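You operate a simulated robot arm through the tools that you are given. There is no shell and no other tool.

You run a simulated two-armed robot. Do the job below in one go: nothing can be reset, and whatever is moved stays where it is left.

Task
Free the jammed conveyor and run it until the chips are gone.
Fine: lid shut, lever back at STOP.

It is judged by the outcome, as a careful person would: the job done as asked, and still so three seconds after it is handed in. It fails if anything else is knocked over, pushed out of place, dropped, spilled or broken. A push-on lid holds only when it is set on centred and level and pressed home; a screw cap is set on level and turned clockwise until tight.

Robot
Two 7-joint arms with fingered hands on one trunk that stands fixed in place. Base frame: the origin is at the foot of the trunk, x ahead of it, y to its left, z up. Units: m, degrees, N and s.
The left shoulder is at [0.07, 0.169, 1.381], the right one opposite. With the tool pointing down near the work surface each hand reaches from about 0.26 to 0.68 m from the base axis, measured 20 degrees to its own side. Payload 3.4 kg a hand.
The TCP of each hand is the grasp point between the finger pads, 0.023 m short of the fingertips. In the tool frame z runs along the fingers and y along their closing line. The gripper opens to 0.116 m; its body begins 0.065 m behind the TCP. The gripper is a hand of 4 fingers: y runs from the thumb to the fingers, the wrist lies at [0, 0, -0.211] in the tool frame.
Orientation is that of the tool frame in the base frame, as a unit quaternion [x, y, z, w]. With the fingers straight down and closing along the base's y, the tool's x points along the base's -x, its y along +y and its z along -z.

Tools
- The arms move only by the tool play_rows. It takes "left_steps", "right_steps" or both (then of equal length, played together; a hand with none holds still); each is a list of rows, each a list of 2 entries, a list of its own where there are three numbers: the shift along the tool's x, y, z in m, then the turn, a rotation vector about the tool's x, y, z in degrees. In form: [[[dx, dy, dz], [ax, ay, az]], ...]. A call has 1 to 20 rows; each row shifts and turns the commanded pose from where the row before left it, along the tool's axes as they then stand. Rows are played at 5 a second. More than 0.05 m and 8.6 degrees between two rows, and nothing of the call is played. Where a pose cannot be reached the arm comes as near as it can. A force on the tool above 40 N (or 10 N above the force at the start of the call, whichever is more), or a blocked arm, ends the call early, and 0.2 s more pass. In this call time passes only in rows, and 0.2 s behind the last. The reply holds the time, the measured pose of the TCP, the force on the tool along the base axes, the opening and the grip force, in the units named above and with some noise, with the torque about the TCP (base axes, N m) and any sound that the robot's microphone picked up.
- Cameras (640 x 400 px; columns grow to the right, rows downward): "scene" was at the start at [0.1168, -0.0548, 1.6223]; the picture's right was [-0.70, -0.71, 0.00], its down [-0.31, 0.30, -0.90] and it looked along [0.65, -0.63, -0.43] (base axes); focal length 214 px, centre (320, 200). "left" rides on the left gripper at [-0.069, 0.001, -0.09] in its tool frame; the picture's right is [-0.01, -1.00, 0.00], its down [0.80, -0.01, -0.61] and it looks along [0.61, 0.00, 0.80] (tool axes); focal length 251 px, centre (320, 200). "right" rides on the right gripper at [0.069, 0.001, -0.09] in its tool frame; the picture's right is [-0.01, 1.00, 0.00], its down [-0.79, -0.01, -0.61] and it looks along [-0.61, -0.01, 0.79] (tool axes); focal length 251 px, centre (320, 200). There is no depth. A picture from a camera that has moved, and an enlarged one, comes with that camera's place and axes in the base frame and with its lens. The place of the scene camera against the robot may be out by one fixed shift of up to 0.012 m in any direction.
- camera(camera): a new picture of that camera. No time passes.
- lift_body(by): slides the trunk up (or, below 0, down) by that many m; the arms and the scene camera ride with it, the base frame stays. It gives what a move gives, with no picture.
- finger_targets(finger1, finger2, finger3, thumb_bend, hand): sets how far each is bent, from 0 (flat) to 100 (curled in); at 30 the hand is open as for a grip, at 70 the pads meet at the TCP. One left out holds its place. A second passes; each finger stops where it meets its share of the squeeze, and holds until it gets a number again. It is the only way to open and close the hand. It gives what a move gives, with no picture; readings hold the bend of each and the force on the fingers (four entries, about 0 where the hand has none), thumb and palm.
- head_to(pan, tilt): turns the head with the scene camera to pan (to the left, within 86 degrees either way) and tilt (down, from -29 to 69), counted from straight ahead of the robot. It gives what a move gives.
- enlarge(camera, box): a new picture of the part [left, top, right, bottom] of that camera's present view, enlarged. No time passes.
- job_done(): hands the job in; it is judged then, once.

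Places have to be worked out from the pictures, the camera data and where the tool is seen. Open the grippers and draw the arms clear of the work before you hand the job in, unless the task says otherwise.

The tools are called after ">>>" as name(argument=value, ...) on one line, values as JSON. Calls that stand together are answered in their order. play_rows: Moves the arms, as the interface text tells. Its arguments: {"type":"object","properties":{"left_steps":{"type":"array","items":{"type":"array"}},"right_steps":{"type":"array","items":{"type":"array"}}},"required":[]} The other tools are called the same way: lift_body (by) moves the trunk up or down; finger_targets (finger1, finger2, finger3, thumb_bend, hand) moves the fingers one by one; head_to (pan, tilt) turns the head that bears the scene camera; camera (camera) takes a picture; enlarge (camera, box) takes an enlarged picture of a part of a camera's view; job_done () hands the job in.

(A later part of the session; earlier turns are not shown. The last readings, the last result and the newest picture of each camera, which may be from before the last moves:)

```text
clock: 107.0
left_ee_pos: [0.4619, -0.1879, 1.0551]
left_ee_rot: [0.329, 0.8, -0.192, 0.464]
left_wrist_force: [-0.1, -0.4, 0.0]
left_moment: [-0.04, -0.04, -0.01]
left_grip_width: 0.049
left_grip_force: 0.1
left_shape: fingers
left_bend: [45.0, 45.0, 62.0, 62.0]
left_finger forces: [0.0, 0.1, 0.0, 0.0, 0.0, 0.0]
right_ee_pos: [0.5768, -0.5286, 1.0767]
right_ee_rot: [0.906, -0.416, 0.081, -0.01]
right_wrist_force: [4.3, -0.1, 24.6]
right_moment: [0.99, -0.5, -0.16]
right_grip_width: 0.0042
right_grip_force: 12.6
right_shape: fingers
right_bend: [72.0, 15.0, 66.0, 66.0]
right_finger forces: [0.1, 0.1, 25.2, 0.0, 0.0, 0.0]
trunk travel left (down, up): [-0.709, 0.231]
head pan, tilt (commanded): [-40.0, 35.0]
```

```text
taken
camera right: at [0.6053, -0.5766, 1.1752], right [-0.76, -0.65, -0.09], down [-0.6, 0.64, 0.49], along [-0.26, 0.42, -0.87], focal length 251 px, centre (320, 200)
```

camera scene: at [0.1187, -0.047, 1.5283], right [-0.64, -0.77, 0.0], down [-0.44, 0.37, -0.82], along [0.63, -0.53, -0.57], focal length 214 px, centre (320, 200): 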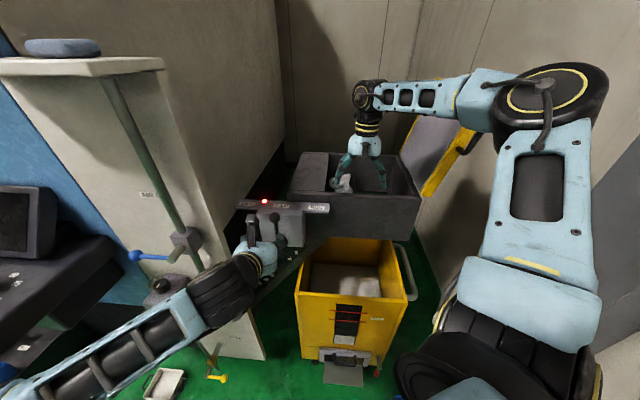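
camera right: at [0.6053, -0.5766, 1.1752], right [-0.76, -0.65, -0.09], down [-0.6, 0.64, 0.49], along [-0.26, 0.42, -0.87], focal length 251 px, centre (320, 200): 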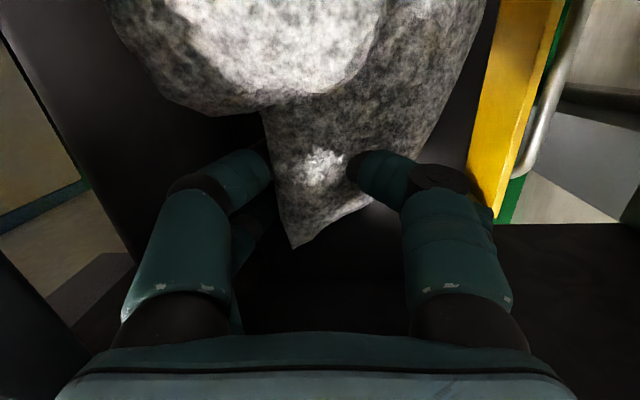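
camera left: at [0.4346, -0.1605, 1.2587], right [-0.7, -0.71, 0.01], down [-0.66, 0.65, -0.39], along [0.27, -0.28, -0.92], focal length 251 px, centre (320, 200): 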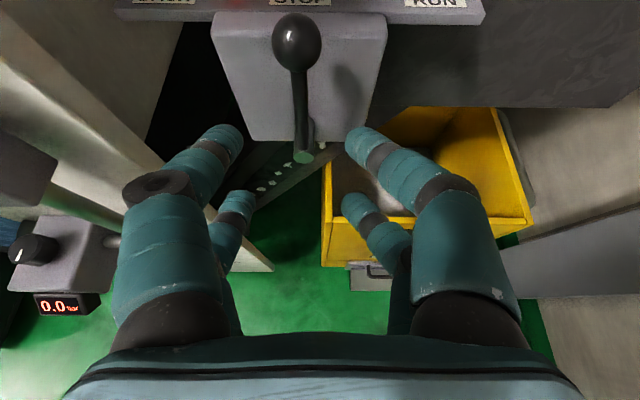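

The thumb tip disappears under the lobe's overhanging machine-side edge, so it may hook it. I bend thumb and finger3 further in and lift slowly, watching the forces.

>>> play_rows(right_steps=[[[0.0006, -0.0004, -0.0049], [0, 0, 0]]])

>>> finger_targets(hand="right", finger1=76, finger3=78, thumb_bend=78)

>>> play_rows(right_steps=[[[0.0006, -0.0004, -0.0049], [0, 0, 0]], [[0.0006, -0.0004, -0.0049], [0, 0, 0]]])

>>> camera(camera="right")

```text
clock: 107.4
left_ee_pos: [0.4629, -0.1889, 1.0536]
left_ee_rot: [0.331, 0.799, -0.193, 0.462]
left_wrist_force: [0.1, -0.7, 0.6]
left_moment: [-0.01, -0.01, -0.01]
left_grip_width: 0.0486
left_grip_force: 0.1
left_shape: fingers
left_bend: [45.0, 45.0, 62.0, 62.0]
left_finger forces: [0.0, 0.0, 0.1, 0.0, 0.0, 0.0]
right_ee_pos: [0.5763, -0.5295, 1.077]
right_ee_rot: [0.907, -0.414, 0.079, -0.009]
right_wrist_force: [1.9, 3.1, 10.0]
right_moment: [0.46, -0.17, -0.05]
right_grip_width: 0.004
right_grip_force: 5.1
right_shape: fingers
right_bend: [72.0, 15.0, 63.0, 66.0]
right_finger forces: [0.0, 0.1, 9.9, 0.0, 0.1, 0.1]
trunk travel left (down, up): [-0.709, 0.231]
head pan, tilt (commanded): [-40.0, 35.0]
```

```text
clock: 108.4
left_ee_pos: [0.4643, -0.1916, 1.0526]
left_ee_rot: [0.33, 0.8, -0.192, 0.463]
left_wrist_force: [-0.3, 0.3, -0.6]
left_moment: [-0.03, -0.04, 0.03]
left_grip_width: 0.0484
left_grip_force: 0.1
left_shape: fingers
left_bend: [45.0, 45.0, 62.0, 62.0]
left_finger forces: [0.1, 0.0, 0.0, 0.0, 0.0, 0.0]
right_ee_pos: [0.5779, -0.5312, 1.0769]
right_ee_rot: [0.906, -0.416, 0.079, -0.009]
right_wrist_force: [-0.6, 0.4, -0.3]
right_moment: [0.04, -0.02, -0.04]
right_grip_width: 0.0
right_grip_force: 0.1
right_shape: fingers
right_bend: [75.0, 15.0, 78.0, 72.0]
right_finger forces: [0.0, 0.1, 0.0, 0.1, 0.1, 0.0]
trunk travel left (down, up): [-0.709, 0.231]
head pan, tilt (commanded): [-40.0, 35.0]
```

```text
clock: 109.0
left_ee_pos: [0.4644, -0.1913, 1.0534]
left_ee_rot: [0.331, 0.8, -0.192, 0.462]
left_wrist_force: [-0.4, 0.2, 0.5]
left_moment: [0.0, 0.0, -0.04]
left_grip_width: 0.0488
left_grip_force: 0.1
left_shape: fingers
left_bend: [45.0, 45.0, 62.0, 62.0]
left_finger forces: [0.1, 0.0, 0.0, 0.0, 0.0, 0.0]
right_ee_pos: [0.5779, -0.5321, 1.088]
right_ee_rot: [0.906, -0.415, 0.079, -0.01]
right_wrist_force: [-0.1, 0.5, -0.7]
right_moment: [0.03, 0.03, 0.02]
right_grip_width: 0.0
right_grip_force: 0.1
right_shape: fingers
right_bend: [75.0, 15.0, 78.0, 72.0]
right_finger forces: [0.0, 0.0, 0.0, 0.1, 0.0, 0.1]
trunk travel left (down, up): [-0.709, 0.231]
head pan, tilt (commanded): [-40.0, 35.0]
```

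```text
taken
camera right: at [0.6076, -0.5797, 1.1861], right [-0.76, -0.65, -0.08], down [-0.6, 0.63, 0.49], along [-0.27, 0.42, -0.87], focal length 251 px, centre (320, 200)
```

right: 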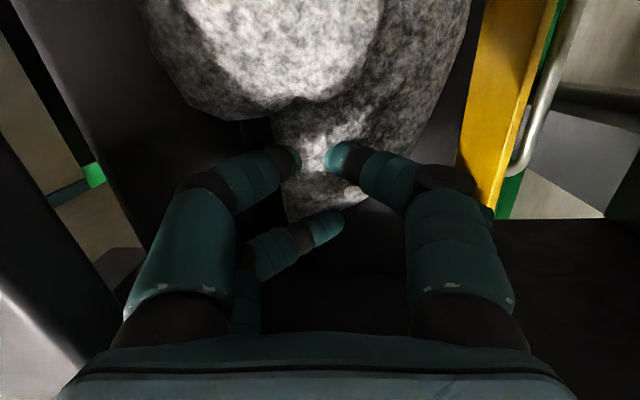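

Thumb and finger1 meet above the lobe without touching it. I use them as a probe: lower slowly to feel where the top of the lobe really is.

>>> play_rows(right_steps=[[[-0.0005, 0.0003, 0.004], [0, 0, 0]], [[-0.0005, 0.0003, 0.004], [0, 0, 0]]])

>>> play_rows(right_steps=[[[-0.0005, 0.0003, 0.004], [0, 0, 0]]])

>>> play_rows(right_steps=[[[-0.0005, 0.0003, 0.004], [0, 0, 0]]])

>>> camera(camera="right")

```text
clock: 109.6
left_ee_pos: [0.4651, -0.1919, 1.0523]
left_ee_rot: [0.331, 0.8, -0.192, 0.462]
left_wrist_force: [-1.1, -0.6, -0.7]
left_moment: [0.01, 0.04, -0.01]
left_grip_width: 0.0487
left_grip_force: 0.0
left_shape: fingers
left_bend: [45.0, 45.0, 62.0, 62.0]
left_finger forces: [0.0, 0.0, 0.0, 0.0, 0.0, 0.1]
right_ee_pos: [0.5789, -0.5319, 1.08]
right_ee_rot: [0.907, -0.414, 0.079, -0.009]
right_wrist_force: [0.3, -0.5, 0.1]
right_moment: [-0.01, -0.01, -0.02]
right_grip_width: 0.0002
right_grip_force: 0.1
right_shape: fingers
right_bend: [75.0, 15.0, 78.0, 72.0]
right_finger forces: [0.1, 0.0, 0.1, 0.0, 0.0, 0.1]
trunk travel left (down, up): [-0.709, 0.231]
head pan, tilt (commanded): [-40.0, 35.0]
```

```text
clock: 110.0
left_ee_pos: [0.4637, -0.192, 1.053]
left_ee_rot: [0.331, 0.8, -0.192, 0.462]
left_wrist_force: [0.1, -0.3, -0.2]
left_moment: [-0.03, -0.02, -0.01]
left_grip_width: 0.0488
left_grip_force: 0.0
left_shape: fingers
left_bend: [45.0, 45.0, 62.0, 62.0]
left_finger forces: [0.0, 0.0, 0.1, 0.0, 0.0, 0.0]
right_ee_pos: [0.578, -0.5319, 1.0755]
right_ee_rot: [0.906, -0.416, 0.079, -0.01]
right_wrist_force: [-0.3, 0.7, 0.2]
right_moment: [0.0, 0.0, 0.0]
right_grip_width: 0.0
right_grip_force: 0.1
right_shape: fingers
right_bend: [75.0, 15.0, 78.0, 72.0]
right_finger forces: [0.0, 0.1, 0.0, 0.0, 0.1, 0.0]
trunk travel left (down, up): [-0.709, 0.231]
head pan, tilt (commanded): [-40.0, 35.0]
```

```text
clock: 110.4
left_ee_pos: [0.4643, -0.1917, 1.0526]
left_ee_rot: [0.33, 0.8, -0.192, 0.463]
left_wrist_force: [-0.1, 0.1, -0.4]
left_moment: [-0.03, 0.01, 0.03]
left_grip_width: 0.0485
left_grip_force: 0.1
left_shape: fingers
left_bend: [45.0, 45.0, 62.0, 62.0]
left_finger forces: [0.1, 0.0, 0.0, 0.1, 0.0, 0.0]
right_ee_pos: [0.5792, -0.5312, 1.0705]
right_ee_rot: [0.906, -0.415, 0.079, -0.01]
right_wrist_force: [-0.7, 0.2, 0.5]
right_moment: [-0.04, 0.05, 0.02]
right_grip_width: 0.0
right_grip_force: 0.1
right_shape: fingers
right_bend: [75.0, 14.0, 78.0, 72.0]
right_finger forces: [0.0, 0.9, 0.1, 0.1, 0.0, 0.1]
trunk travel left (down, up): [-0.709, 0.231]
head pan, tilt (commanded): [-40.0, 35.0]
```

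```text
taken
camera right: at [0.6079, -0.5798, 1.1698], right [-0.76, -0.65, -0.08], down [-0.6, 0.63, 0.49], along [-0.27, 0.42, -0.87], focal length 251 px, centre (320, 200)
```

right: 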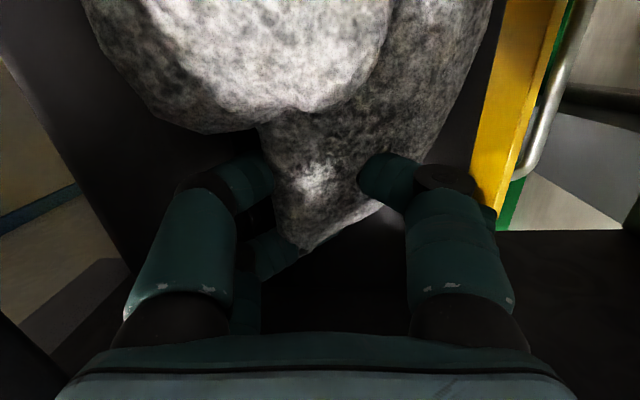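

This is decisive: the digits' tips pass visibly into the near lobe without any contact, so the part that can be gripped must be nearer the lump's middle. I rise 6 cm, open, pitch the hand to about 30° for reach, and check the pose.

>>> play_rows(right_steps=[[[0.0037, -0.0024, -0.0297], [0, 0, 0]], [[0.0037, -0.0024, -0.0297], [0, 0, 0]], [[0, 0, 0], [0, 7.5, 0]], [[0, 0, 0], [0, 7.5, 0]], [[0, 0, 0], [0, 7.5, 0]]])

>>> finger_targets(hand="right", finger1=36, finger2=36, finger3=44, thumb_bend=44)

>>> camera(camera="right")

```text
clock: 111.6
left_ee_pos: [0.4646, -0.1907, 1.0528]
left_ee_rot: [0.33, 0.8, -0.191, 0.463]
left_wrist_force: [0.6, -0.5, -0.4]
left_moment: [0.03, 0.03, 0.0]
left_grip_width: 0.0487
left_grip_force: 0.0
left_shape: fingers
left_bend: [45.0, 45.0, 62.0, 62.0]
left_finger forces: [0.0, 0.0, 0.0, 0.0, 0.0, 0.1]
right_ee_pos: [0.5777, -0.5313, 1.1317]
right_ee_rot: [0.873, -0.409, 0.255, 0.071]
right_wrist_force: [-0.2, 0.6, -0.3]
right_moment: [-0.02, -0.02, 0.0]
right_grip_width: 0.0
right_grip_force: 0.1
right_shape: fingers
right_bend: [75.0, 15.0, 78.0, 72.0]
right_finger forces: [0.0, 0.0, 0.0, 0.1, 0.0, 0.0]
trunk travel left (down, up): [-0.709, 0.231]
head pan, tilt (commanded): [-40.0, 35.0]
```

```text
clock: 112.6
left_ee_pos: [0.4624, -0.1955, 1.0544]
left_ee_rot: [0.332, 0.8, -0.19, 0.462]
left_wrist_force: [-0.3, -0.3, 0.0]
left_moment: [0.01, 0.02, 0.01]
left_grip_width: 0.0489
left_grip_force: 0.0
left_shape: fingers
left_bend: [45.0, 45.0, 62.0, 62.0]
left_finger forces: [0.1, 0.0, 0.0, 0.0, 0.1, 0.0]
right_ee_pos: [0.5743, -0.5354, 1.1309]
right_ee_rot: [0.873, -0.41, 0.254, 0.069]
right_wrist_force: [-9.3, -10.9, -5.7]
right_moment: [-0.07, -0.11, 0.29]
right_grip_width: 0.0859
right_grip_force: 7.5
right_shape: fingers
right_bend: [36.0, 36.0, 45.0, 45.0]
right_finger forces: [0.0, 0.1, 11.4, 0.0, 2.6, 0.0]
trunk travel left (down, up): [-0.709, 0.231]
head pan, tilt (commanded): [-40.0, 35.0]
```

```text
taken
camera right: at [0.576, -0.5529, 1.2424], right [-0.76, -0.65, -0.09], down [-0.65, 0.75, 0.12], along [-0.01, 0.15, -0.99], focal length 251 px, centre (320, 200)
```

right: 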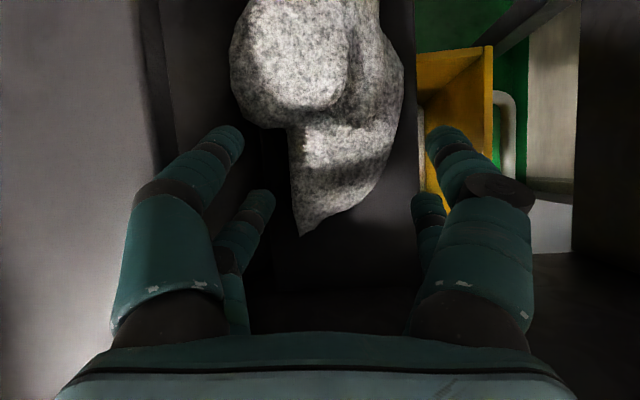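

The camera now looks straight down: the whole lump's middle lies near u 0.245, depth 0.15, i.e. about (0.615,-0.590). I step off the cover face and move over that point.

>>> play_rows(right_steps=[[[0, 0.01, -0.005], [0, 0, 0]], [[0.0309, -0.001, 0.0152], [0, 0, 0]], [[0.0309, -0.001, 0.0152], [0, 0, 0]]])

>>> camera(camera="right")

```text
clock: 113.4
left_ee_pos: [0.4666, -0.1933, 1.0509]
left_ee_rot: [0.331, 0.801, -0.192, 0.461]
left_wrist_force: [-0.4, -0.2, -0.1]
left_moment: [-0.02, -0.01, 0.03]
left_grip_width: 0.0486
left_grip_force: 0.2
left_shape: fingers
left_bend: [45.0, 45.0, 62.0, 62.0]
left_finger forces: [0.0, 0.1, 0.0, 0.1, 0.0, 0.0]
right_ee_pos: [0.6155, -0.5897, 1.1389]
right_ee_rot: [0.874, -0.409, 0.254, 0.071]
right_wrist_force: [0.1, -0.7, 0.4]
right_moment: [0.05, -0.02, 0.0]
right_grip_width: 0.0875
right_grip_force: 0.0
right_shape: fingers
right_bend: [36.0, 36.0, 44.0, 44.0]
right_finger forces: [0.1, 0.0, 0.0, 0.0, 0.1, 0.0]
trunk travel left (down, up): [-0.709, 0.231]
head pan, tilt (commanded): [-40.0, 35.0]
```

```text
taken
camera right: at [0.6186, -0.6064, 1.2504], right [-0.76, -0.65, -0.09], down [-0.65, 0.75, 0.13], along [-0.02, 0.15, -0.99], focal length 251 px, centre (320, 200)
```

right: 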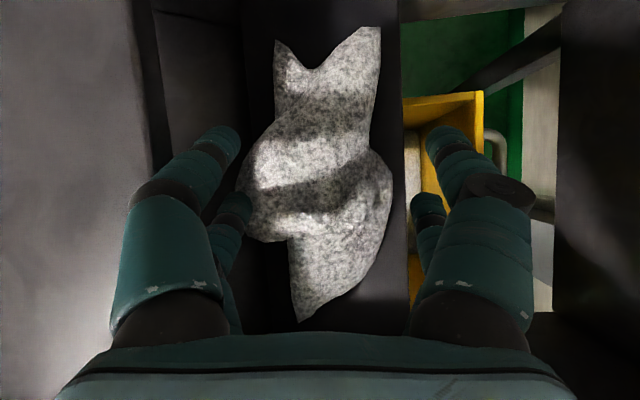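

Now the whole lump is in view, shaped like a rag about 19 × 10 cm, with the hand centred over it. I descend in small steps, feeling for contact.

>>> play_rows(right_steps=[[[-0.005, 0.0009, 0.0086], [0, 0, 0]], [[-0.005, 0.0009, 0.0086], [0, 0, 0]]])

>>> play_rows(right_steps=[[[-0.005, 0.0009, 0.0086], [0, 0, 0]], [[-0.005, 0.0009, 0.0086], [0, 0, 0]]])

>>> camera(camera="right")

```text
clock: 114.0
left_ee_pos: [0.4646, -0.1923, 1.0526]
left_ee_rot: [0.331, 0.8, -0.192, 0.461]
left_wrist_force: [0.5, 0.1, -0.2]
left_moment: [-0.01, 0.02, 0.0]
left_grip_width: 0.0486
left_grip_force: 0.0
left_shape: fingers
left_bend: [45.0, 45.0, 62.0, 62.0]
left_finger forces: [0.1, 0.0, 0.1, 0.0, 0.0, 0.0]
right_ee_pos: [0.6156, -0.5865, 1.12]
right_ee_rot: [0.873, -0.41, 0.254, 0.071]
right_wrist_force: [-0.6, 0.2, 1.0]
right_moment: [0.01, 0.0, -0.03]
right_grip_width: 0.0875
right_grip_force: 0.0
right_shape: fingers
right_bend: [36.0, 36.0, 44.0, 44.0]
right_finger forces: [0.0, 0.0, 0.1, 0.0, 0.0, 0.0]
trunk travel left (down, up): [-0.709, 0.231]
head pan, tilt (commanded): [-40.0, 35.0]
```

```text
clock: 114.6
left_ee_pos: [0.4641, -0.1928, 1.0525]
left_ee_rot: [0.331, 0.8, -0.192, 0.463]
left_wrist_force: [0.0, 0.1, -0.1]
left_moment: [-0.02, 0.01, 0.03]
left_grip_width: 0.0486
left_grip_force: 0.0
left_shape: fingers
left_bend: [45.0, 45.0, 62.0, 62.0]
left_finger forces: [0.0, 0.1, 0.1, 0.0, 0.0, 0.1]
right_ee_pos: [0.6143, -0.5885, 1.0999]
right_ee_rot: [0.873, -0.409, 0.254, 0.071]
right_wrist_force: [0.4, 0.7, -0.1]
right_moment: [0.02, -0.03, 0.01]
right_grip_width: 0.0873
right_grip_force: 0.0
right_shape: fingers
right_bend: [36.0, 36.0, 44.0, 44.0]
right_finger forces: [0.1, 0.1, 0.0, 0.0, 0.0, 0.1]
trunk travel left (down, up): [-0.709, 0.231]
head pan, tilt (commanded): [-40.0, 35.0]
```

```text
taken
camera right: at [0.6163, -0.6051, 1.2116], right [-0.76, -0.65, -0.09], down [-0.65, 0.75, 0.12], along [-0.01, 0.15, -0.99], focal length 251 px, centre (320, 200)
```

right: 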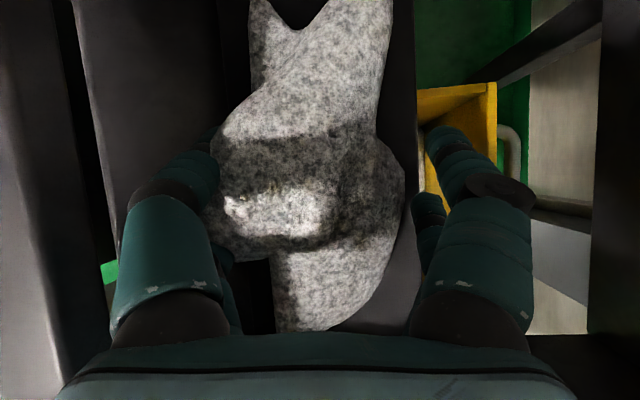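

No contact yet at TCP height 1.10, though finger3 already disappears behind the bulge. I descend another 1.5 cm.

>>> play_rows(right_steps=[[[-0.004, 0.0007, 0.0069], [0, 0, 0]], [[-0.0035, 0.0006, 0.006], [0, 0, 0]]])

>>> finger_targets(hand="right", finger1=52, finger2=52, finger3=52, thumb_bend=52)

>>> camera(camera="right")

```text
clock: 115.2
left_ee_pos: [0.4648, -0.1907, 1.0542]
left_ee_rot: [0.331, 0.8, -0.192, 0.463]
left_wrist_force: [0.1, -0.6, -0.4]
left_moment: [0.0, 0.01, -0.01]
left_grip_width: 0.0485
left_grip_force: 0.1
left_shape: fingers
left_bend: [45.0, 45.0, 62.0, 62.0]
left_finger forces: [0.1, 0.1, 0.0, 0.0, 0.0, 0.1]
right_ee_pos: [0.6143, -0.5877, 1.0863]
right_ee_rot: [0.873, -0.408, 0.256, 0.072]
right_wrist_force: [0.6, 0.0, 2.6]
right_moment: [-0.12, 0.03, 0.08]
right_grip_width: 0.0875
right_grip_force: 1.2
right_shape: fingers
right_bend: [36.0, 36.0, 44.0, 44.0]
right_finger forces: [0.0, 1.9, 0.0, 0.0, 0.0, 0.0]
trunk travel left (down, up): [-0.709, 0.231]
head pan, tilt (commanded): [-40.0, 35.0]
```

```text
clock: 116.2
left_ee_pos: [0.4622, -0.1913, 1.0535]
left_ee_rot: [0.331, 0.8, -0.191, 0.463]
left_wrist_force: [1.0, -0.2, 0.4]
left_moment: [0.02, 0.02, -0.01]
left_grip_width: 0.0488
left_grip_force: 0.0
left_shape: fingers
left_bend: [45.0, 45.0, 62.0, 62.0]
left_finger forces: [0.1, 0.0, 0.1, 0.1, 0.1, 0.0]
right_ee_pos: [0.6121, -0.5889, 1.0859]
right_ee_rot: [0.873, -0.409, 0.256, 0.072]
right_wrist_force: [-4.1, -4.7, 4.6]
right_moment: [-0.29, 0.39, 0.09]
right_grip_width: 0.0527
right_grip_force: 3.7
right_shape: fingers
right_bend: [52.0, 38.0, 52.0, 52.0]
right_finger forces: [0.1, 8.1, 0.0, 0.0, 0.1, 0.1]
trunk travel left (down, up): [-0.709, 0.231]
head pan, tilt (commanded): [-40.0, 35.0]
```

```text
taken
camera right: at [0.6136, -0.6054, 1.1983], right [-0.76, -0.65, -0.09], down [-0.65, 0.75, 0.12], along [-0.01, 0.15, -0.99], focal length 251 px, centre (320, 200)
```

right: 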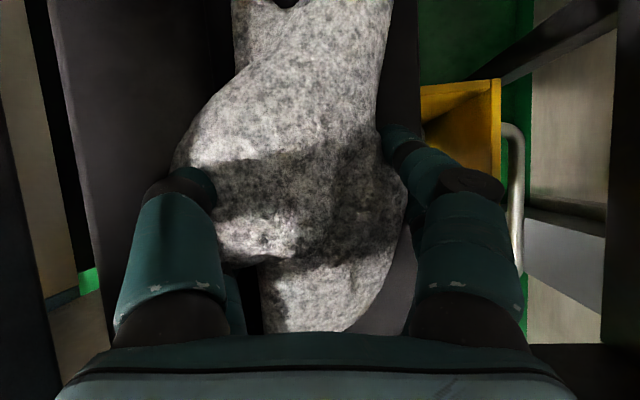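

The thumb sinks visibly into the rag without force, so only an inner core is solid. I keep closing finger1, thumb and finger3 to find it.

>>> finger_targets(hand="right", finger1=64, finger2=30, finger3=64, thumb_bend=64)

>>> camera(camera="right")

```text
clock: 117.2
left_ee_pos: [0.4648, -0.1914, 1.0541]
left_ee_rot: [0.331, 0.8, -0.192, 0.462]
left_wrist_force: [0.7, -0.7, -0.2]
left_moment: [-0.01, 0.01, -0.01]
left_grip_width: 0.0486
left_grip_force: 0.1
left_shape: fingers
left_bend: [45.0, 45.0, 62.0, 62.0]
left_finger forces: [0.1, 0.0, 0.0, 0.0, 0.1, 0.0]
right_ee_pos: [0.6145, -0.5881, 1.0855]
right_ee_rot: [0.874, -0.409, 0.254, 0.072]
right_wrist_force: [0.5, -0.2, 0.5]
right_moment: [-0.01, -0.02, -0.04]
right_grip_width: 0.0181
right_grip_force: 0.0
right_shape: fingers
right_bend: [64.0, 30.0, 64.0, 64.0]
right_finger forces: [0.0, 0.0, 0.0, 0.0, 0.0, 0.1]
trunk travel left (down, up): [-0.709, 0.231]
head pan, tilt (commanded): [-40.0, 35.0]
```

```text
taken
camera right: at [0.6156, -0.6047, 1.1975], right [-0.76, -0.65, -0.09], down [-0.65, 0.75, 0.12], along [-0.01, 0.15, -0.99], focal length 251 px, centre (320, 200)
```

right: 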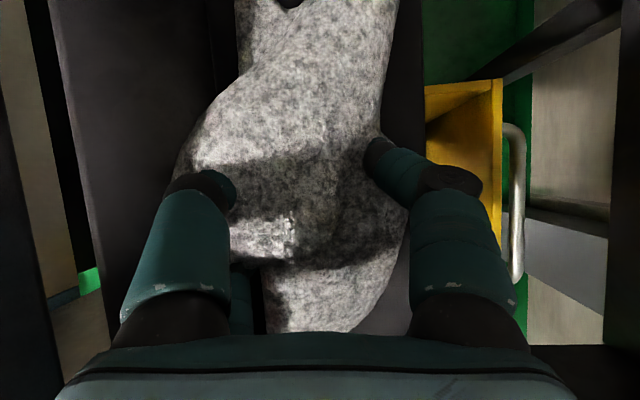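

There is still no resistance with only 18 mm left between the digits. I close the hand fully through the rag and then lift gently to see whether it comes along.

>>> finger_targets(hand="right", finger1=76, finger2=30, finger3=76, thumb_bend=76)

>>> play_rows(right_steps=[[[0.0025, -0.0004, -0.0043], [0, 0, 0]], [[0.0025, -0.0004, -0.0043], [0, 0, 0]], [[0.005, -0.0009, -0.0086], [0, 0, 0]]])

>>> camera(camera="right")

```text
clock: 118.2
left_ee_pos: [0.465, -0.1926, 1.0529]
left_ee_rot: [0.331, 0.8, -0.192, 0.462]
left_wrist_force: [-0.3, 0.4, 0.2]
left_moment: [0.01, 0.0, 0.0]
left_grip_width: 0.0486
left_grip_force: 0.0
left_shape: fingers
left_bend: [45.0, 45.0, 62.0, 62.0]
left_finger forces: [0.1, 0.0, 0.1, 0.0, 0.1, 0.0]
right_ee_pos: [0.6137, -0.5875, 1.0851]
right_ee_rot: [0.873, -0.409, 0.254, 0.072]
right_wrist_force: [0.1, 0.0, -0.3]
right_moment: [0.01, -0.04, 0.0]
right_grip_width: 0.0003
right_grip_force: 0.1
right_shape: fingers
right_bend: [73.0, 30.0, 76.0, 73.0]
right_finger forces: [0.0, 0.0, 0.0, 0.0, 0.0, 0.1]
trunk travel left (down, up): [-0.709, 0.231]
head pan, tilt (commanded): [-40.0, 35.0]
```

```text
clock: 119.0
left_ee_pos: [0.4646, -0.1922, 1.0526]
left_ee_rot: [0.331, 0.8, -0.192, 0.463]
left_wrist_force: [1.4, -1.0, -0.4]
left_moment: [-0.03, 0.0, -0.02]
left_grip_width: 0.0487
left_grip_force: 0.1
left_shape: fingers
left_bend: [45.0, 45.0, 62.0, 62.0]
left_finger forces: [0.0, 0.0, 0.1, 0.0, 0.0, 0.0]
right_ee_pos: [0.6136, -0.5874, 1.1048]
right_ee_rot: [0.874, -0.408, 0.255, 0.071]
right_wrist_force: [-0.6, -0.2, 0.3]
right_moment: [-0.01, 0.03, 0.02]
right_grip_width: 0.0
right_grip_force: 0.1
right_shape: fingers
right_bend: [73.0, 30.0, 76.0, 73.0]
right_finger forces: [0.0, 0.0, 0.0, 0.1, 0.1, 0.1]
trunk travel left (down, up): [-0.709, 0.231]
head pan, tilt (commanded): [-40.0, 35.0]
```

```text
taken
camera right: at [0.6157, -0.6045, 1.2173], right [-0.76, -0.65, -0.09], down [-0.66, 0.75, 0.12], along [-0.02, 0.15, -0.99], focal length 251 px, centre (320, 200)
```

right: 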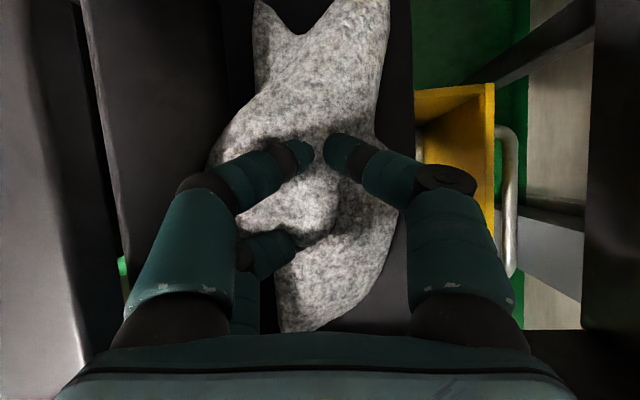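

The rag did not come along. I probe straight down with the closed digits at its centre to see whether anything solid lies above plate level.

>>> play_rows(right_steps=[[[-0.005, 0.0009, 0.0086], [0, 0, 0]], [[-0.005, 0.0009, 0.0086], [0, 0, 0]], [[-0.0025, 0.0004, 0.0043], [0, 0, 0]]])

>>> play_rows(right_steps=[[[-0.0025, 0.0004, 0.0043], [0, 0, 0]]])

>>> play_rows(right_steps=[[[-0.0025, 0.0004, 0.0043], [0, 0, 0]]])

```text
clock: 119.8
left_ee_pos: [0.4645, -0.1915, 1.053]
left_ee_rot: [0.331, 0.8, -0.192, 0.462]
left_wrist_force: [-0.5, -0.6, 0.3]
left_moment: [0.02, -0.01, -0.04]
left_grip_width: 0.0486
left_grip_force: 0.1
left_shape: fingers
left_bend: [45.0, 45.0, 62.0, 62.0]
left_finger forces: [0.0, 0.1, 0.0, 0.0, 0.0, 0.0]
right_ee_pos: [0.6143, -0.5882, 1.0803]
right_ee_rot: [0.874, -0.409, 0.254, 0.072]
right_wrist_force: [-0.1, -0.1, 1.9]
right_moment: [-0.04, 0.07, 0.01]
right_grip_width: 0.0
right_grip_force: 0.5
right_shape: fingers
right_bend: [73.0, 29.0, 76.0, 73.0]
right_finger forces: [0.0, 1.1, 0.0, 0.1, 0.0, 0.0]
trunk travel left (down, up): [-0.709, 0.231]
head pan, tilt (commanded): [-40.0, 35.0]
```

```text
clock: 120.2
left_ee_pos: [0.4642, -0.1912, 1.0526]
left_ee_rot: [0.332, 0.8, -0.193, 0.462]
left_wrist_force: [0.7, 0.2, 0.0]
left_moment: [0.0, 0.0, 0.02]
left_grip_width: 0.0488
left_grip_force: 0.0
left_shape: fingers
left_bend: [45.0, 45.0, 62.0, 62.0]
left_finger forces: [0.0, 0.0, 0.1, 0.1, 0.0, 0.0]
right_ee_pos: [0.6141, -0.5875, 1.0767]
right_ee_rot: [0.873, -0.409, 0.256, 0.072]
right_wrist_force: [0.5, -2.2, 5.5]
right_moment: [-0.08, 0.09, 0.04]
right_grip_width: 0.0001
right_grip_force: 2.4
right_shape: fingers
right_bend: [73.0, 27.0, 76.0, 73.0]
right_finger forces: [0.1, 1.7, 4.0, 0.0, 0.1, 0.0]
trunk travel left (down, up): [-0.709, 0.231]
head pan, tilt (commanded): [-40.0, 35.0]
```

```text
clock: 120.6
left_ee_pos: [0.4622, -0.1897, 1.0541]
left_ee_rot: [0.33, 0.8, -0.192, 0.463]
left_wrist_force: [-0.4, 0.2, -0.8]
left_moment: [-0.02, 0.01, -0.04]
left_grip_width: 0.0487
left_grip_force: 0.0
left_shape: fingers
left_bend: [45.0, 45.0, 62.0, 62.0]
left_finger forces: [0.0, 0.1, 0.0, 0.1, 0.1, 0.1]
right_ee_pos: [0.6147, -0.5855, 1.0759]
right_ee_rot: [0.873, -0.408, 0.258, 0.071]
right_wrist_force: [5.8, -5.8, 20.2]
right_moment: [-0.1, 0.19, 0.1]
right_grip_width: 0.0
right_grip_force: 10.3
right_shape: fingers
right_bend: [73.0, 26.0, 79.0, 73.0]
right_finger forces: [0.1, 3.0, 18.3, 0.0, 0.0, 0.0]
trunk travel left (down, up): [-0.709, 0.231]
head pan, tilt (commanded): [-40.0, 35.0]
```

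Contact only occurs at plate level, so the rag cannot be gripped at all as it is: it is held by the jam. I lift the right hand out by raising the trunk 10 cm and draw it clear, then use the lever again.

>>> lift_body(by=0.1)

>>> play_rows(right_steps=[[[0.01, 0, -0.035], [0, 0, 0]], [[0.01, 0, -0.035], [0, 0, 0]], [[-0.03, 0.01, -0.02], [0, -7.5, 0]], [[-0.035, 0.01, -0.02], [0, -7.5, 0]], [[-0.035, 0.01, -0.02], [0, -7.5, 0]], [[-0.03, 0.01, 0], [0, -7.5, 0]]])

>>> camera(camera="scene")

>>> camera(camera="right")

```text
clock: 121.9
left_ee_pos: [0.4636, -0.1915, 1.1531]
left_ee_rot: [0.331, 0.799, -0.192, 0.463]
left_wrist_force: [-0.7, -0.1, -0.2]
left_moment: [0.0, -0.03, -0.02]
left_grip_width: 0.0487
left_grip_force: 0.1
left_shape: fingers
left_bend: [45.0, 45.0, 62.0, 62.0]
left_finger forces: [0.1, 0.0, 0.0, 0.0, 0.0, 0.1]
right_ee_pos: [0.6148, -0.5873, 1.1693]
right_ee_rot: [0.874, -0.409, 0.255, 0.072]
right_wrist_force: [-0.6, 0.3, 0.3]
right_moment: [0.02, 0.0, -0.03]
right_grip_width: 0.0001
right_grip_force: 0.1
right_shape: fingers
right_bend: [73.0, 30.0, 76.0, 73.0]
right_finger forces: [0.0, 0.0, 0.0, 0.0, 0.0, 0.0]
trunk travel left (down, up): [-0.809, 0.131]
head pan, tilt (commanded): [-40.0, 35.0]
```

```text
clock: 123.3
left_ee_pos: [0.4637, -0.1918, 1.1537]
left_ee_rot: [0.33, 0.8, -0.191, 0.463]
left_wrist_force: [0.6, 0.2, 0.1]
left_moment: [0.0, 0.04, 0.06]
left_grip_width: 0.0486
left_grip_force: 0.2
left_shape: fingers
left_bend: [45.0, 45.0, 62.0, 62.0]
left_finger forces: [0.0, 0.1, 0.0, 0.0, 0.1, 0.0]
right_ee_pos: [0.4698, -0.4961, 1.2501]
right_ee_rot: [0.909, -0.414, 0.019, -0.037]
right_wrist_force: [0.3, -0.9, 0.8]
right_moment: [-0.01, 0.01, 0.01]
right_grip_width: 0.0001
right_grip_force: 0.1
right_shape: fingers
right_bend: [73.0, 30.0, 76.0, 73.0]
right_finger forces: [0.0, 0.0, 0.0, 0.2, 0.1, 0.1]
trunk travel left (down, up): [-0.809, 0.131]
head pan, tilt (commanded): [-40.0, 35.0]
```

```text
taken
camera scene: at [0.1185, -0.0479, 1.5283], right [-0.64, -0.77, 0.0], down [-0.44, 0.37, -0.82], along [0.63, -0.53, -0.57], focal length 214 px, centre (320, 200)
```

scene: 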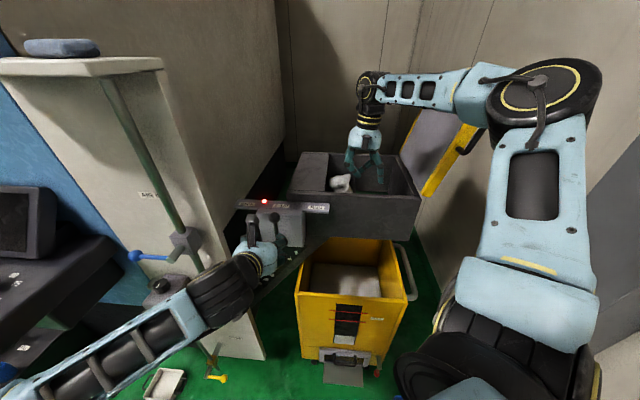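

```text
taken
camera right: at [0.5091, -0.5532, 1.3397], right [-0.76, -0.65, -0.08], down [-0.56, 0.57, 0.6], along [-0.34, 0.5, -0.79], focal length 251 px, centre (320, 200)
```

right: 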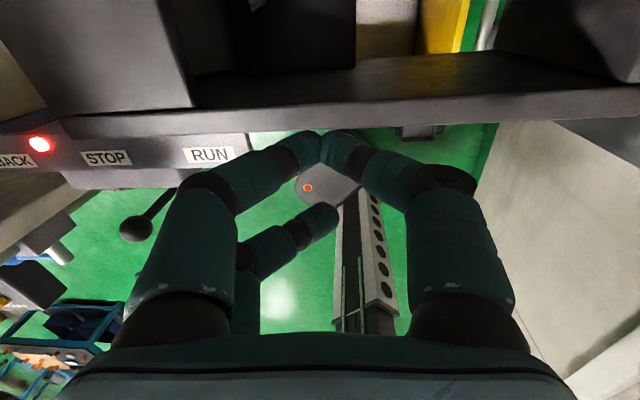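

The rag is held by the jam and the belt gave no sign of running at BACK. Before trying anything else I repeat BACK firmly and hold it longer, watching lamp, chips and sounds; first the fork goes back onto the rod.

>>> play_rows(left_steps=[[[0.0078, 0.0149, 0], [0, 0, 0]], [[0, 0, 0.0306], [0, 0, 0]], [[0, 0, 0.0306], [0, 0, 0]], [[0, 0, 0.0306], [0, 0, 0]], [[0, 0, 0.0306], [0, 0, 0]]])

>>> camera(camera="left")

```text
clock: 124.5
left_ee_pos: [0.5486, -0.2537, 1.084]
left_ee_rot: [0.331, 0.8, -0.191, 0.462]
left_wrist_force: [-0.6, -0.5, -0.1]
left_moment: [0.0, -0.03, -0.01]
left_grip_width: 0.0488
left_grip_force: 0.2
left_shape: fingers
left_bend: [45.0, 45.0, 62.0, 62.0]
left_finger forces: [0.1, 0.1, 0.0, 0.0, 0.0, 0.0]
right_ee_pos: [0.4705, -0.4968, 1.2493]
right_ee_rot: [0.909, -0.414, 0.019, -0.037]
right_wrist_force: [-0.2, 0.2, 0.4]
right_moment: [0.0, -0.02, 0.0]
right_grip_width: 0.0
right_grip_force: 0.0
right_shape: fingers
right_bend: [73.0, 30.0, 76.0, 73.0]
right_finger forces: [0.1, 0.1, 0.1, 0.0, 0.1, 0.0]
trunk travel left (down, up): [-0.809, 0.131]
head pan, tilt (commanded): [-40.0, 35.0]
```

```text
taken
camera left: at [0.5194, -0.2244, 1.1894], right [-0.7, -0.71, 0.01], down [-0.66, 0.65, -0.39], along [0.27, -0.28, -0.92], focal length 251 px, centre (320, 200)
```

left: 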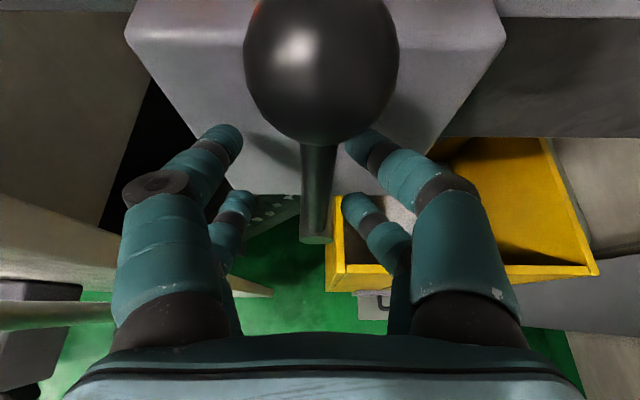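

The fork straddles the rod again. I push to BACK with the same rolling motion, a bit further than before.

>>> play_rows(left_steps=[[[0, 0.008, 0], [0, 0, 0]], [[0, 0.008, 0], [0, 0, -3]], [[0, 0.008, 0], [0, 0, -3]], [[0, 0.008, 0], [0, 0, -4]], [[0, 0.008, 0], [0, 0, -4]], [[0, 0.008, 0], [0, 0, 0]], [[0, 0.006, 0], [0, 0, 0]]])

>>> enlarge(camera="scene", box=[180, 140, 400, 290])

>>> camera(camera="left")

```text
clock: 126.1
left_ee_pos: [0.5823, -0.2155, 1.0819]
left_ee_rot: [0.232, 0.834, -0.248, 0.436]
left_wrist_force: [-5.2, -6.0, 3.0]
left_moment: [-0.23, 0.16, -0.06]
left_grip_width: 0.0486
left_grip_force: 3.7
left_shape: fingers
left_bend: [45.0, 45.0, 53.0, 62.0]
left_finger forces: [0.1, 0.0, 7.4, 0.0, 0.0, 0.0]
right_ee_pos: [0.4691, -0.4974, 1.2498]
right_ee_rot: [0.91, -0.413, 0.02, -0.038]
right_wrist_force: [-0.1, -0.3, 0.0]
right_moment: [0.0, -0.01, 0.01]
right_grip_width: 0.0
right_grip_force: 0.1
right_shape: fingers
right_bend: [73.0, 30.0, 76.0, 73.0]
right_finger forces: [0.0, 0.0, 0.0, 0.0, 0.0, 0.0]
trunk travel left (down, up): [-0.809, 0.131]
head pan, tilt (commanded): [-40.0, 35.0]
```

```text
2.67 times, centred on (290, 215) of scene
camera zoom: at [0.1167, -0.0489, 1.5284], right [-0.64, -0.77, 0.0], down [-0.44, 0.37, -0.82], along [0.63, -0.53, -0.57], focal length 572 px, centre (400, 160)
```

zoom: 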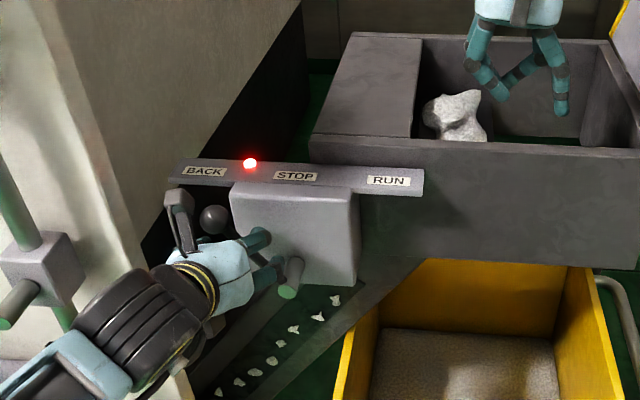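

```text
taken
camera left: at [0.5632, -0.173, 1.1847], right [-0.6, -0.77, 0.22], down [-0.78, 0.5, -0.37], along [0.17, -0.39, -0.9], focal length 251 px, centre (320, 200)
```

left: 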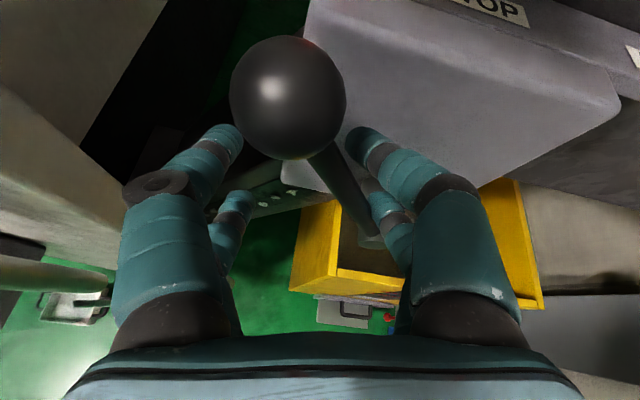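

The lever is at the same BACK end position. I press somewhat harder and hold for three seconds, then compare.

>>> play_rows(left_steps=[[[0, 0.006, 0], [0, 0, 0]], [[0, 0.006, 0], [0, 0, 0]], [[0, 0, 0], [0, 0, 0]], [[0, 0, 0], [0, 0, 0]], [[0, 0, 0], [0, 0, 0]], [[0, 0, 0], [0, 0, 0]], [[0, 0, 0], [0, 0, 0]], [[0, 0, 0], [0, 0, 0]], [[0, 0, 0], [0, 0, 0]], [[0, 0, 0], [0, 0, 0]], [[0, 0, 0], [0, 0, 0]], [[0, 0, 0], [0, 0, 0]], [[0, 0, 0], [0, 0, 0]], [[0, 0, 0], [0, 0, 0]], [[0, 0, 0], [0, 0, 0]]])

>>> enlarge(camera="scene", box=[180, 140, 400, 290])

>>> enlarge(camera="scene", box=[280, 140, 400, 220])

```text
clock: 129.3
left_ee_pos: [0.5877, -0.2066, 1.0783]
left_ee_rot: [0.232, 0.833, -0.246, 0.437]
left_wrist_force: [-5.5, -14.3, 11.3]
left_moment: [-0.55, 0.28, 0.05]
left_grip_width: 0.051
left_grip_force: 9.1
left_shape: fingers
left_bend: [45.0, 45.0, 47.0, 60.0]
left_finger forces: [0.1, 0.0, 15.2, 0.1, 3.8, 0.0]
right_ee_pos: [0.4673, -0.5001, 1.2488]
right_ee_rot: [0.91, -0.412, 0.02, -0.039]
right_wrist_force: [0.3, -0.3, 0.7]
right_moment: [0.01, 0.0, -0.03]
right_grip_width: 0.0
right_grip_force: 0.1
right_shape: fingers
right_bend: [73.0, 30.0, 76.0, 73.0]
right_finger forces: [0.0, 0.0, 0.1, 0.0, 0.0, 0.0]
trunk travel left (down, up): [-0.809, 0.131]
head pan, tilt (commanded): [-40.0, 35.0]
```

```text
2.67 times, centred on (290, 215) of scene
camera zoom: at [0.1143, -0.051, 1.5285], right [-0.64, -0.77, 0.0], down [-0.44, 0.37, -0.82], along [0.63, -0.53, -0.57], focal length 572 px, centre (400, 160)
```

zoom: 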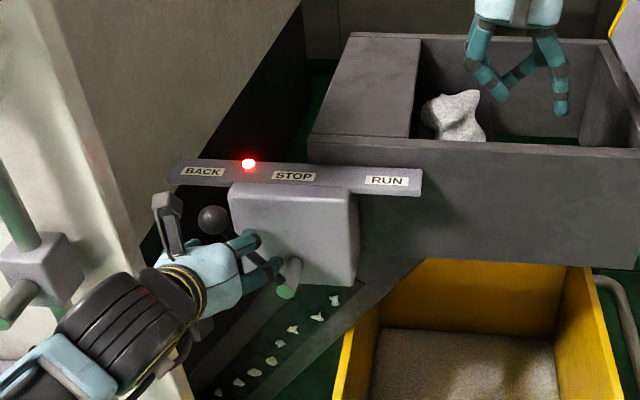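

```text
5.00 times, centred on (340, 180) of scene
camera zoom: at [0.1143, -0.051, 1.5285], right [-0.64, -0.77, 0.0], down [-0.44, 0.37, -0.82], along [0.63, -0.53, -0.57], focal length 1072 px, centre (220, 300)
```

zoom: 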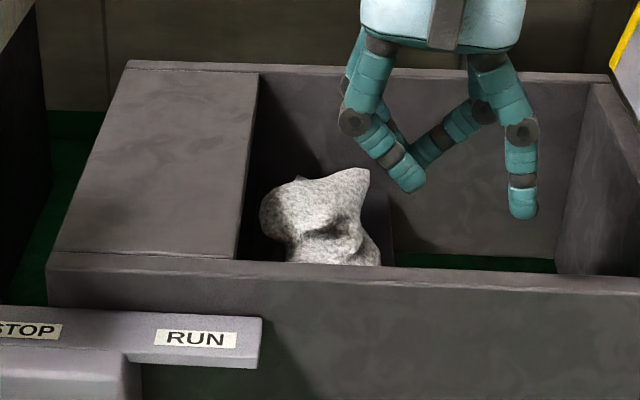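

The lever is hard against its BACK stop yet nothing runs and there is no sound, so the drive seems blocked, perhaps because the lid is open. I bring the lever back to STOP, and then will shut the lid and see what the lamp does.

>>> play_rows(left_steps=[[[0, -0.012, 0], [0, 0, 0]], [[0, -0.01, 0], [0, 0, 0]], [[0, -0.008, 0], [0, 0, 2.5]], [[0, -0.008, 0], [0, 0, 2.5]], [[0, -0.008, 0], [0, 0, 3]], [[0, -0.008, 0], [0, 0, 3]], [[0, -0.008, 0], [0, 0, 3]], [[0, -0.008, 0], [0, 0, 0]], [[0, -0.008, 0], [0, 0, 0]]])

>>> camera(camera="left")

```text
clock: 131.3
left_ee_pos: [0.5394, -0.2623, 1.0877]
left_ee_rot: [0.331, 0.8, -0.191, 0.462]
left_wrist_force: [1.5, 1.1, 0.0]
left_moment: [-0.01, -0.04, 0.04]
left_grip_width: 0.0499
left_grip_force: 0.6
left_shape: fingers
left_bend: [44.0, 45.0, 62.0, 62.0]
left_finger forces: [0.6, 0.0, 0.1, 0.1, 0.0, 0.1]
right_ee_pos: [0.4711, -0.497, 1.2509]
right_ee_rot: [0.91, -0.413, 0.02, -0.037]
right_wrist_force: [0.3, 0.4, 0.4]
right_moment: [-0.03, -0.01, -0.01]
right_grip_width: 0.0
right_grip_force: 0.1
right_shape: fingers
right_bend: [73.0, 30.0, 76.0, 73.0]
right_finger forces: [0.0, 0.0, 0.0, 0.0, 0.0, 0.1]
trunk travel left (down, up): [-0.809, 0.131]
head pan, tilt (commanded): [-40.0, 35.0]
```

```text
taken
camera left: at [0.5105, -0.2322, 1.1929], right [-0.7, -0.71, 0.01], down [-0.66, 0.65, -0.39], along [0.27, -0.28, -0.92], focal length 251 px, centre (320, 200)
```

left: 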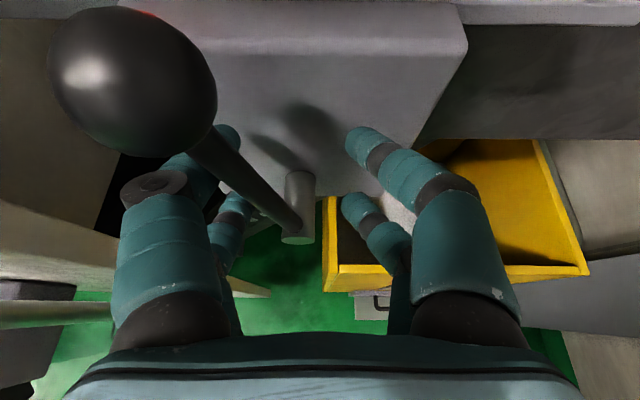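

The lever is still leaning a bit. I nudge it on until it snaps upright.

>>> play_rows(left_steps=[[[0, -0.007, 0], [0, 0, 0]], [[0, -0.007, 0], [0, 0, 0]]])

>>> camera(camera="left")

```text
clock: 131.9
left_ee_pos: [0.5301, -0.2731, 1.0884]
left_ee_rot: [0.332, 0.799, -0.193, 0.462]
left_wrist_force: [0.4, 0.1, -0.3]
left_moment: [0.0, 0.0, 0.02]
left_grip_width: 0.0488
left_grip_force: 0.1
left_shape: fingers
left_bend: [45.0, 45.0, 62.0, 62.0]
left_finger forces: [0.0, 0.0, 0.0, 0.0, 0.0, 0.1]
right_ee_pos: [0.471, -0.4963, 1.2503]
right_ee_rot: [0.91, -0.413, 0.02, -0.037]
right_wrist_force: [-0.4, -0.1, -0.4]
right_moment: [-0.01, 0.01, 0.0]
right_grip_width: 0.0
right_grip_force: 0.0
right_shape: fingers
right_bend: [73.0, 30.0, 76.0, 73.0]
right_finger forces: [0.0, 0.0, 0.0, 0.0, 0.0, 0.0]
trunk travel left (down, up): [-0.809, 0.131]
head pan, tilt (commanded): [-40.0, 35.0]
```

```text
taken
camera left: at [0.5006, -0.2427, 1.1926], right [-0.7, -0.71, 0.01], down [-0.66, 0.65, -0.39], along [0.27, -0.28, -0.92], focal length 251 px, centre (320, 200)
```

left: 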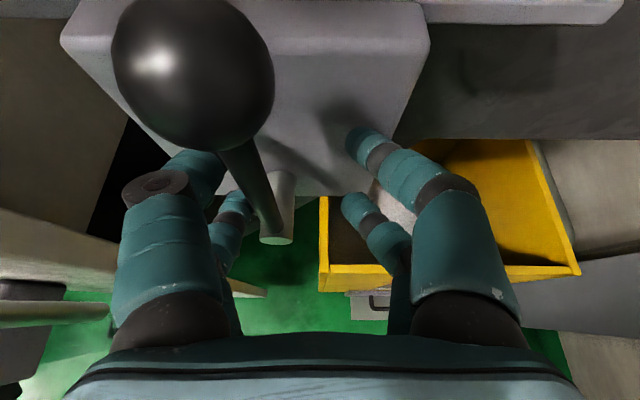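

The lever stands upright at STOP. I withdraw the left hand to its standoff and take a close look at the lid and its handle.

>>> play_rows(left_steps=[[[0, 0.01, 0], [0, 0, 0]], [[0, 0, -0.03], [0, 0, 0]], [[0, 0, -0.03], [0, 0, 0]], [[0, 0, -0.03], [0, 0, 0]], [[0, 0, -0.03], [0, 0, 0]]])

>>> head_to(pan=-58, tilt=25)

>>> camera(camera="scene")

>>> enlarge(camera="scene", box=[260, 100, 440, 230])

```text
clock: 133.1
left_ee_pos: [0.4628, -0.1906, 1.1476]
left_ee_rot: [0.33, 0.8, -0.191, 0.462]
left_wrist_force: [-0.4, -0.3, -0.2]
left_moment: [0.04, 0.02, 0.0]
left_grip_width: 0.0485
left_grip_force: 0.1
left_shape: fingers
left_bend: [45.0, 45.0, 62.0, 62.0]
left_finger forces: [0.0, 0.0, 0.0, 0.0, 0.0, 0.0]
right_ee_pos: [0.4691, -0.4953, 1.2491]
right_ee_rot: [0.91, -0.413, 0.02, -0.036]
right_wrist_force: [0.4, -0.1, -0.3]
right_moment: [0.01, 0.03, -0.01]
right_grip_width: 0.0003
right_grip_force: 0.0
right_shape: fingers
right_bend: [73.0, 30.0, 76.0, 73.0]
right_finger forces: [0.1, 0.1, 0.0, 0.1, 0.0, 0.0]
trunk travel left (down, up): [-0.809, 0.131]
head pan, tilt (commanded): [-40.0, 35.0]
```

```text
clock: 133.9
left_ee_pos: [0.4648, -0.1927, 1.1477]
left_ee_rot: [0.331, 0.8, -0.192, 0.463]
left_wrist_force: [0.1, -0.1, -0.5]
left_moment: [0.0, 0.0, 0.0]
left_grip_width: 0.0487
left_grip_force: 0.0
left_shape: fingers
left_bend: [45.0, 45.0, 62.0, 62.0]
left_finger forces: [0.1, 0.0, 0.0, 0.0, 0.0, 0.0]
right_ee_pos: [0.47, -0.4954, 1.25]
right_ee_rot: [0.91, -0.413, 0.02, -0.037]
right_wrist_force: [0.0, 0.4, 0.6]
right_moment: [0.02, 0.01, 0.0]
right_grip_width: 0.0
right_grip_force: 0.0
right_shape: fingers
right_bend: [73.0, 30.0, 76.0, 73.0]
right_finger forces: [0.0, 0.0, 0.1, 0.1, 0.0, 0.1]
trunk travel left (down, up): [-0.809, 0.131]
head pan, tilt (commanded): [-58.0, 25.0]
```

```text
taken
camera scene: at [0.1002, -0.0687, 1.544], right [-0.85, -0.53, 0.0], down [-0.22, 0.36, -0.91], along [0.48, -0.77, -0.42], focal length 214 px, centre (320, 200)
```

scene: 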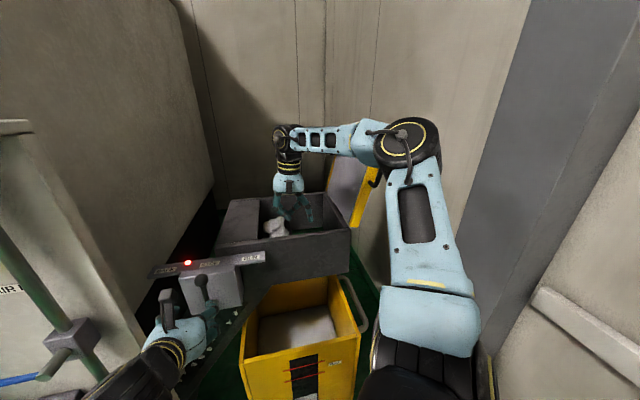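

```text
3.08 times, centred on (350, 165) of scene
camera zoom: at [0.1002, -0.0687, 1.544], right [-0.85, -0.53, 0.0], down [-0.22, 0.36, -0.91], along [0.48, -0.77, -0.42], focal length 660 px, centre (228, 308)
```

zoom: 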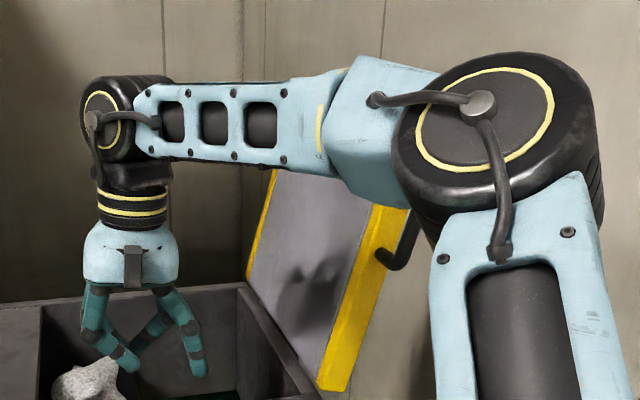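

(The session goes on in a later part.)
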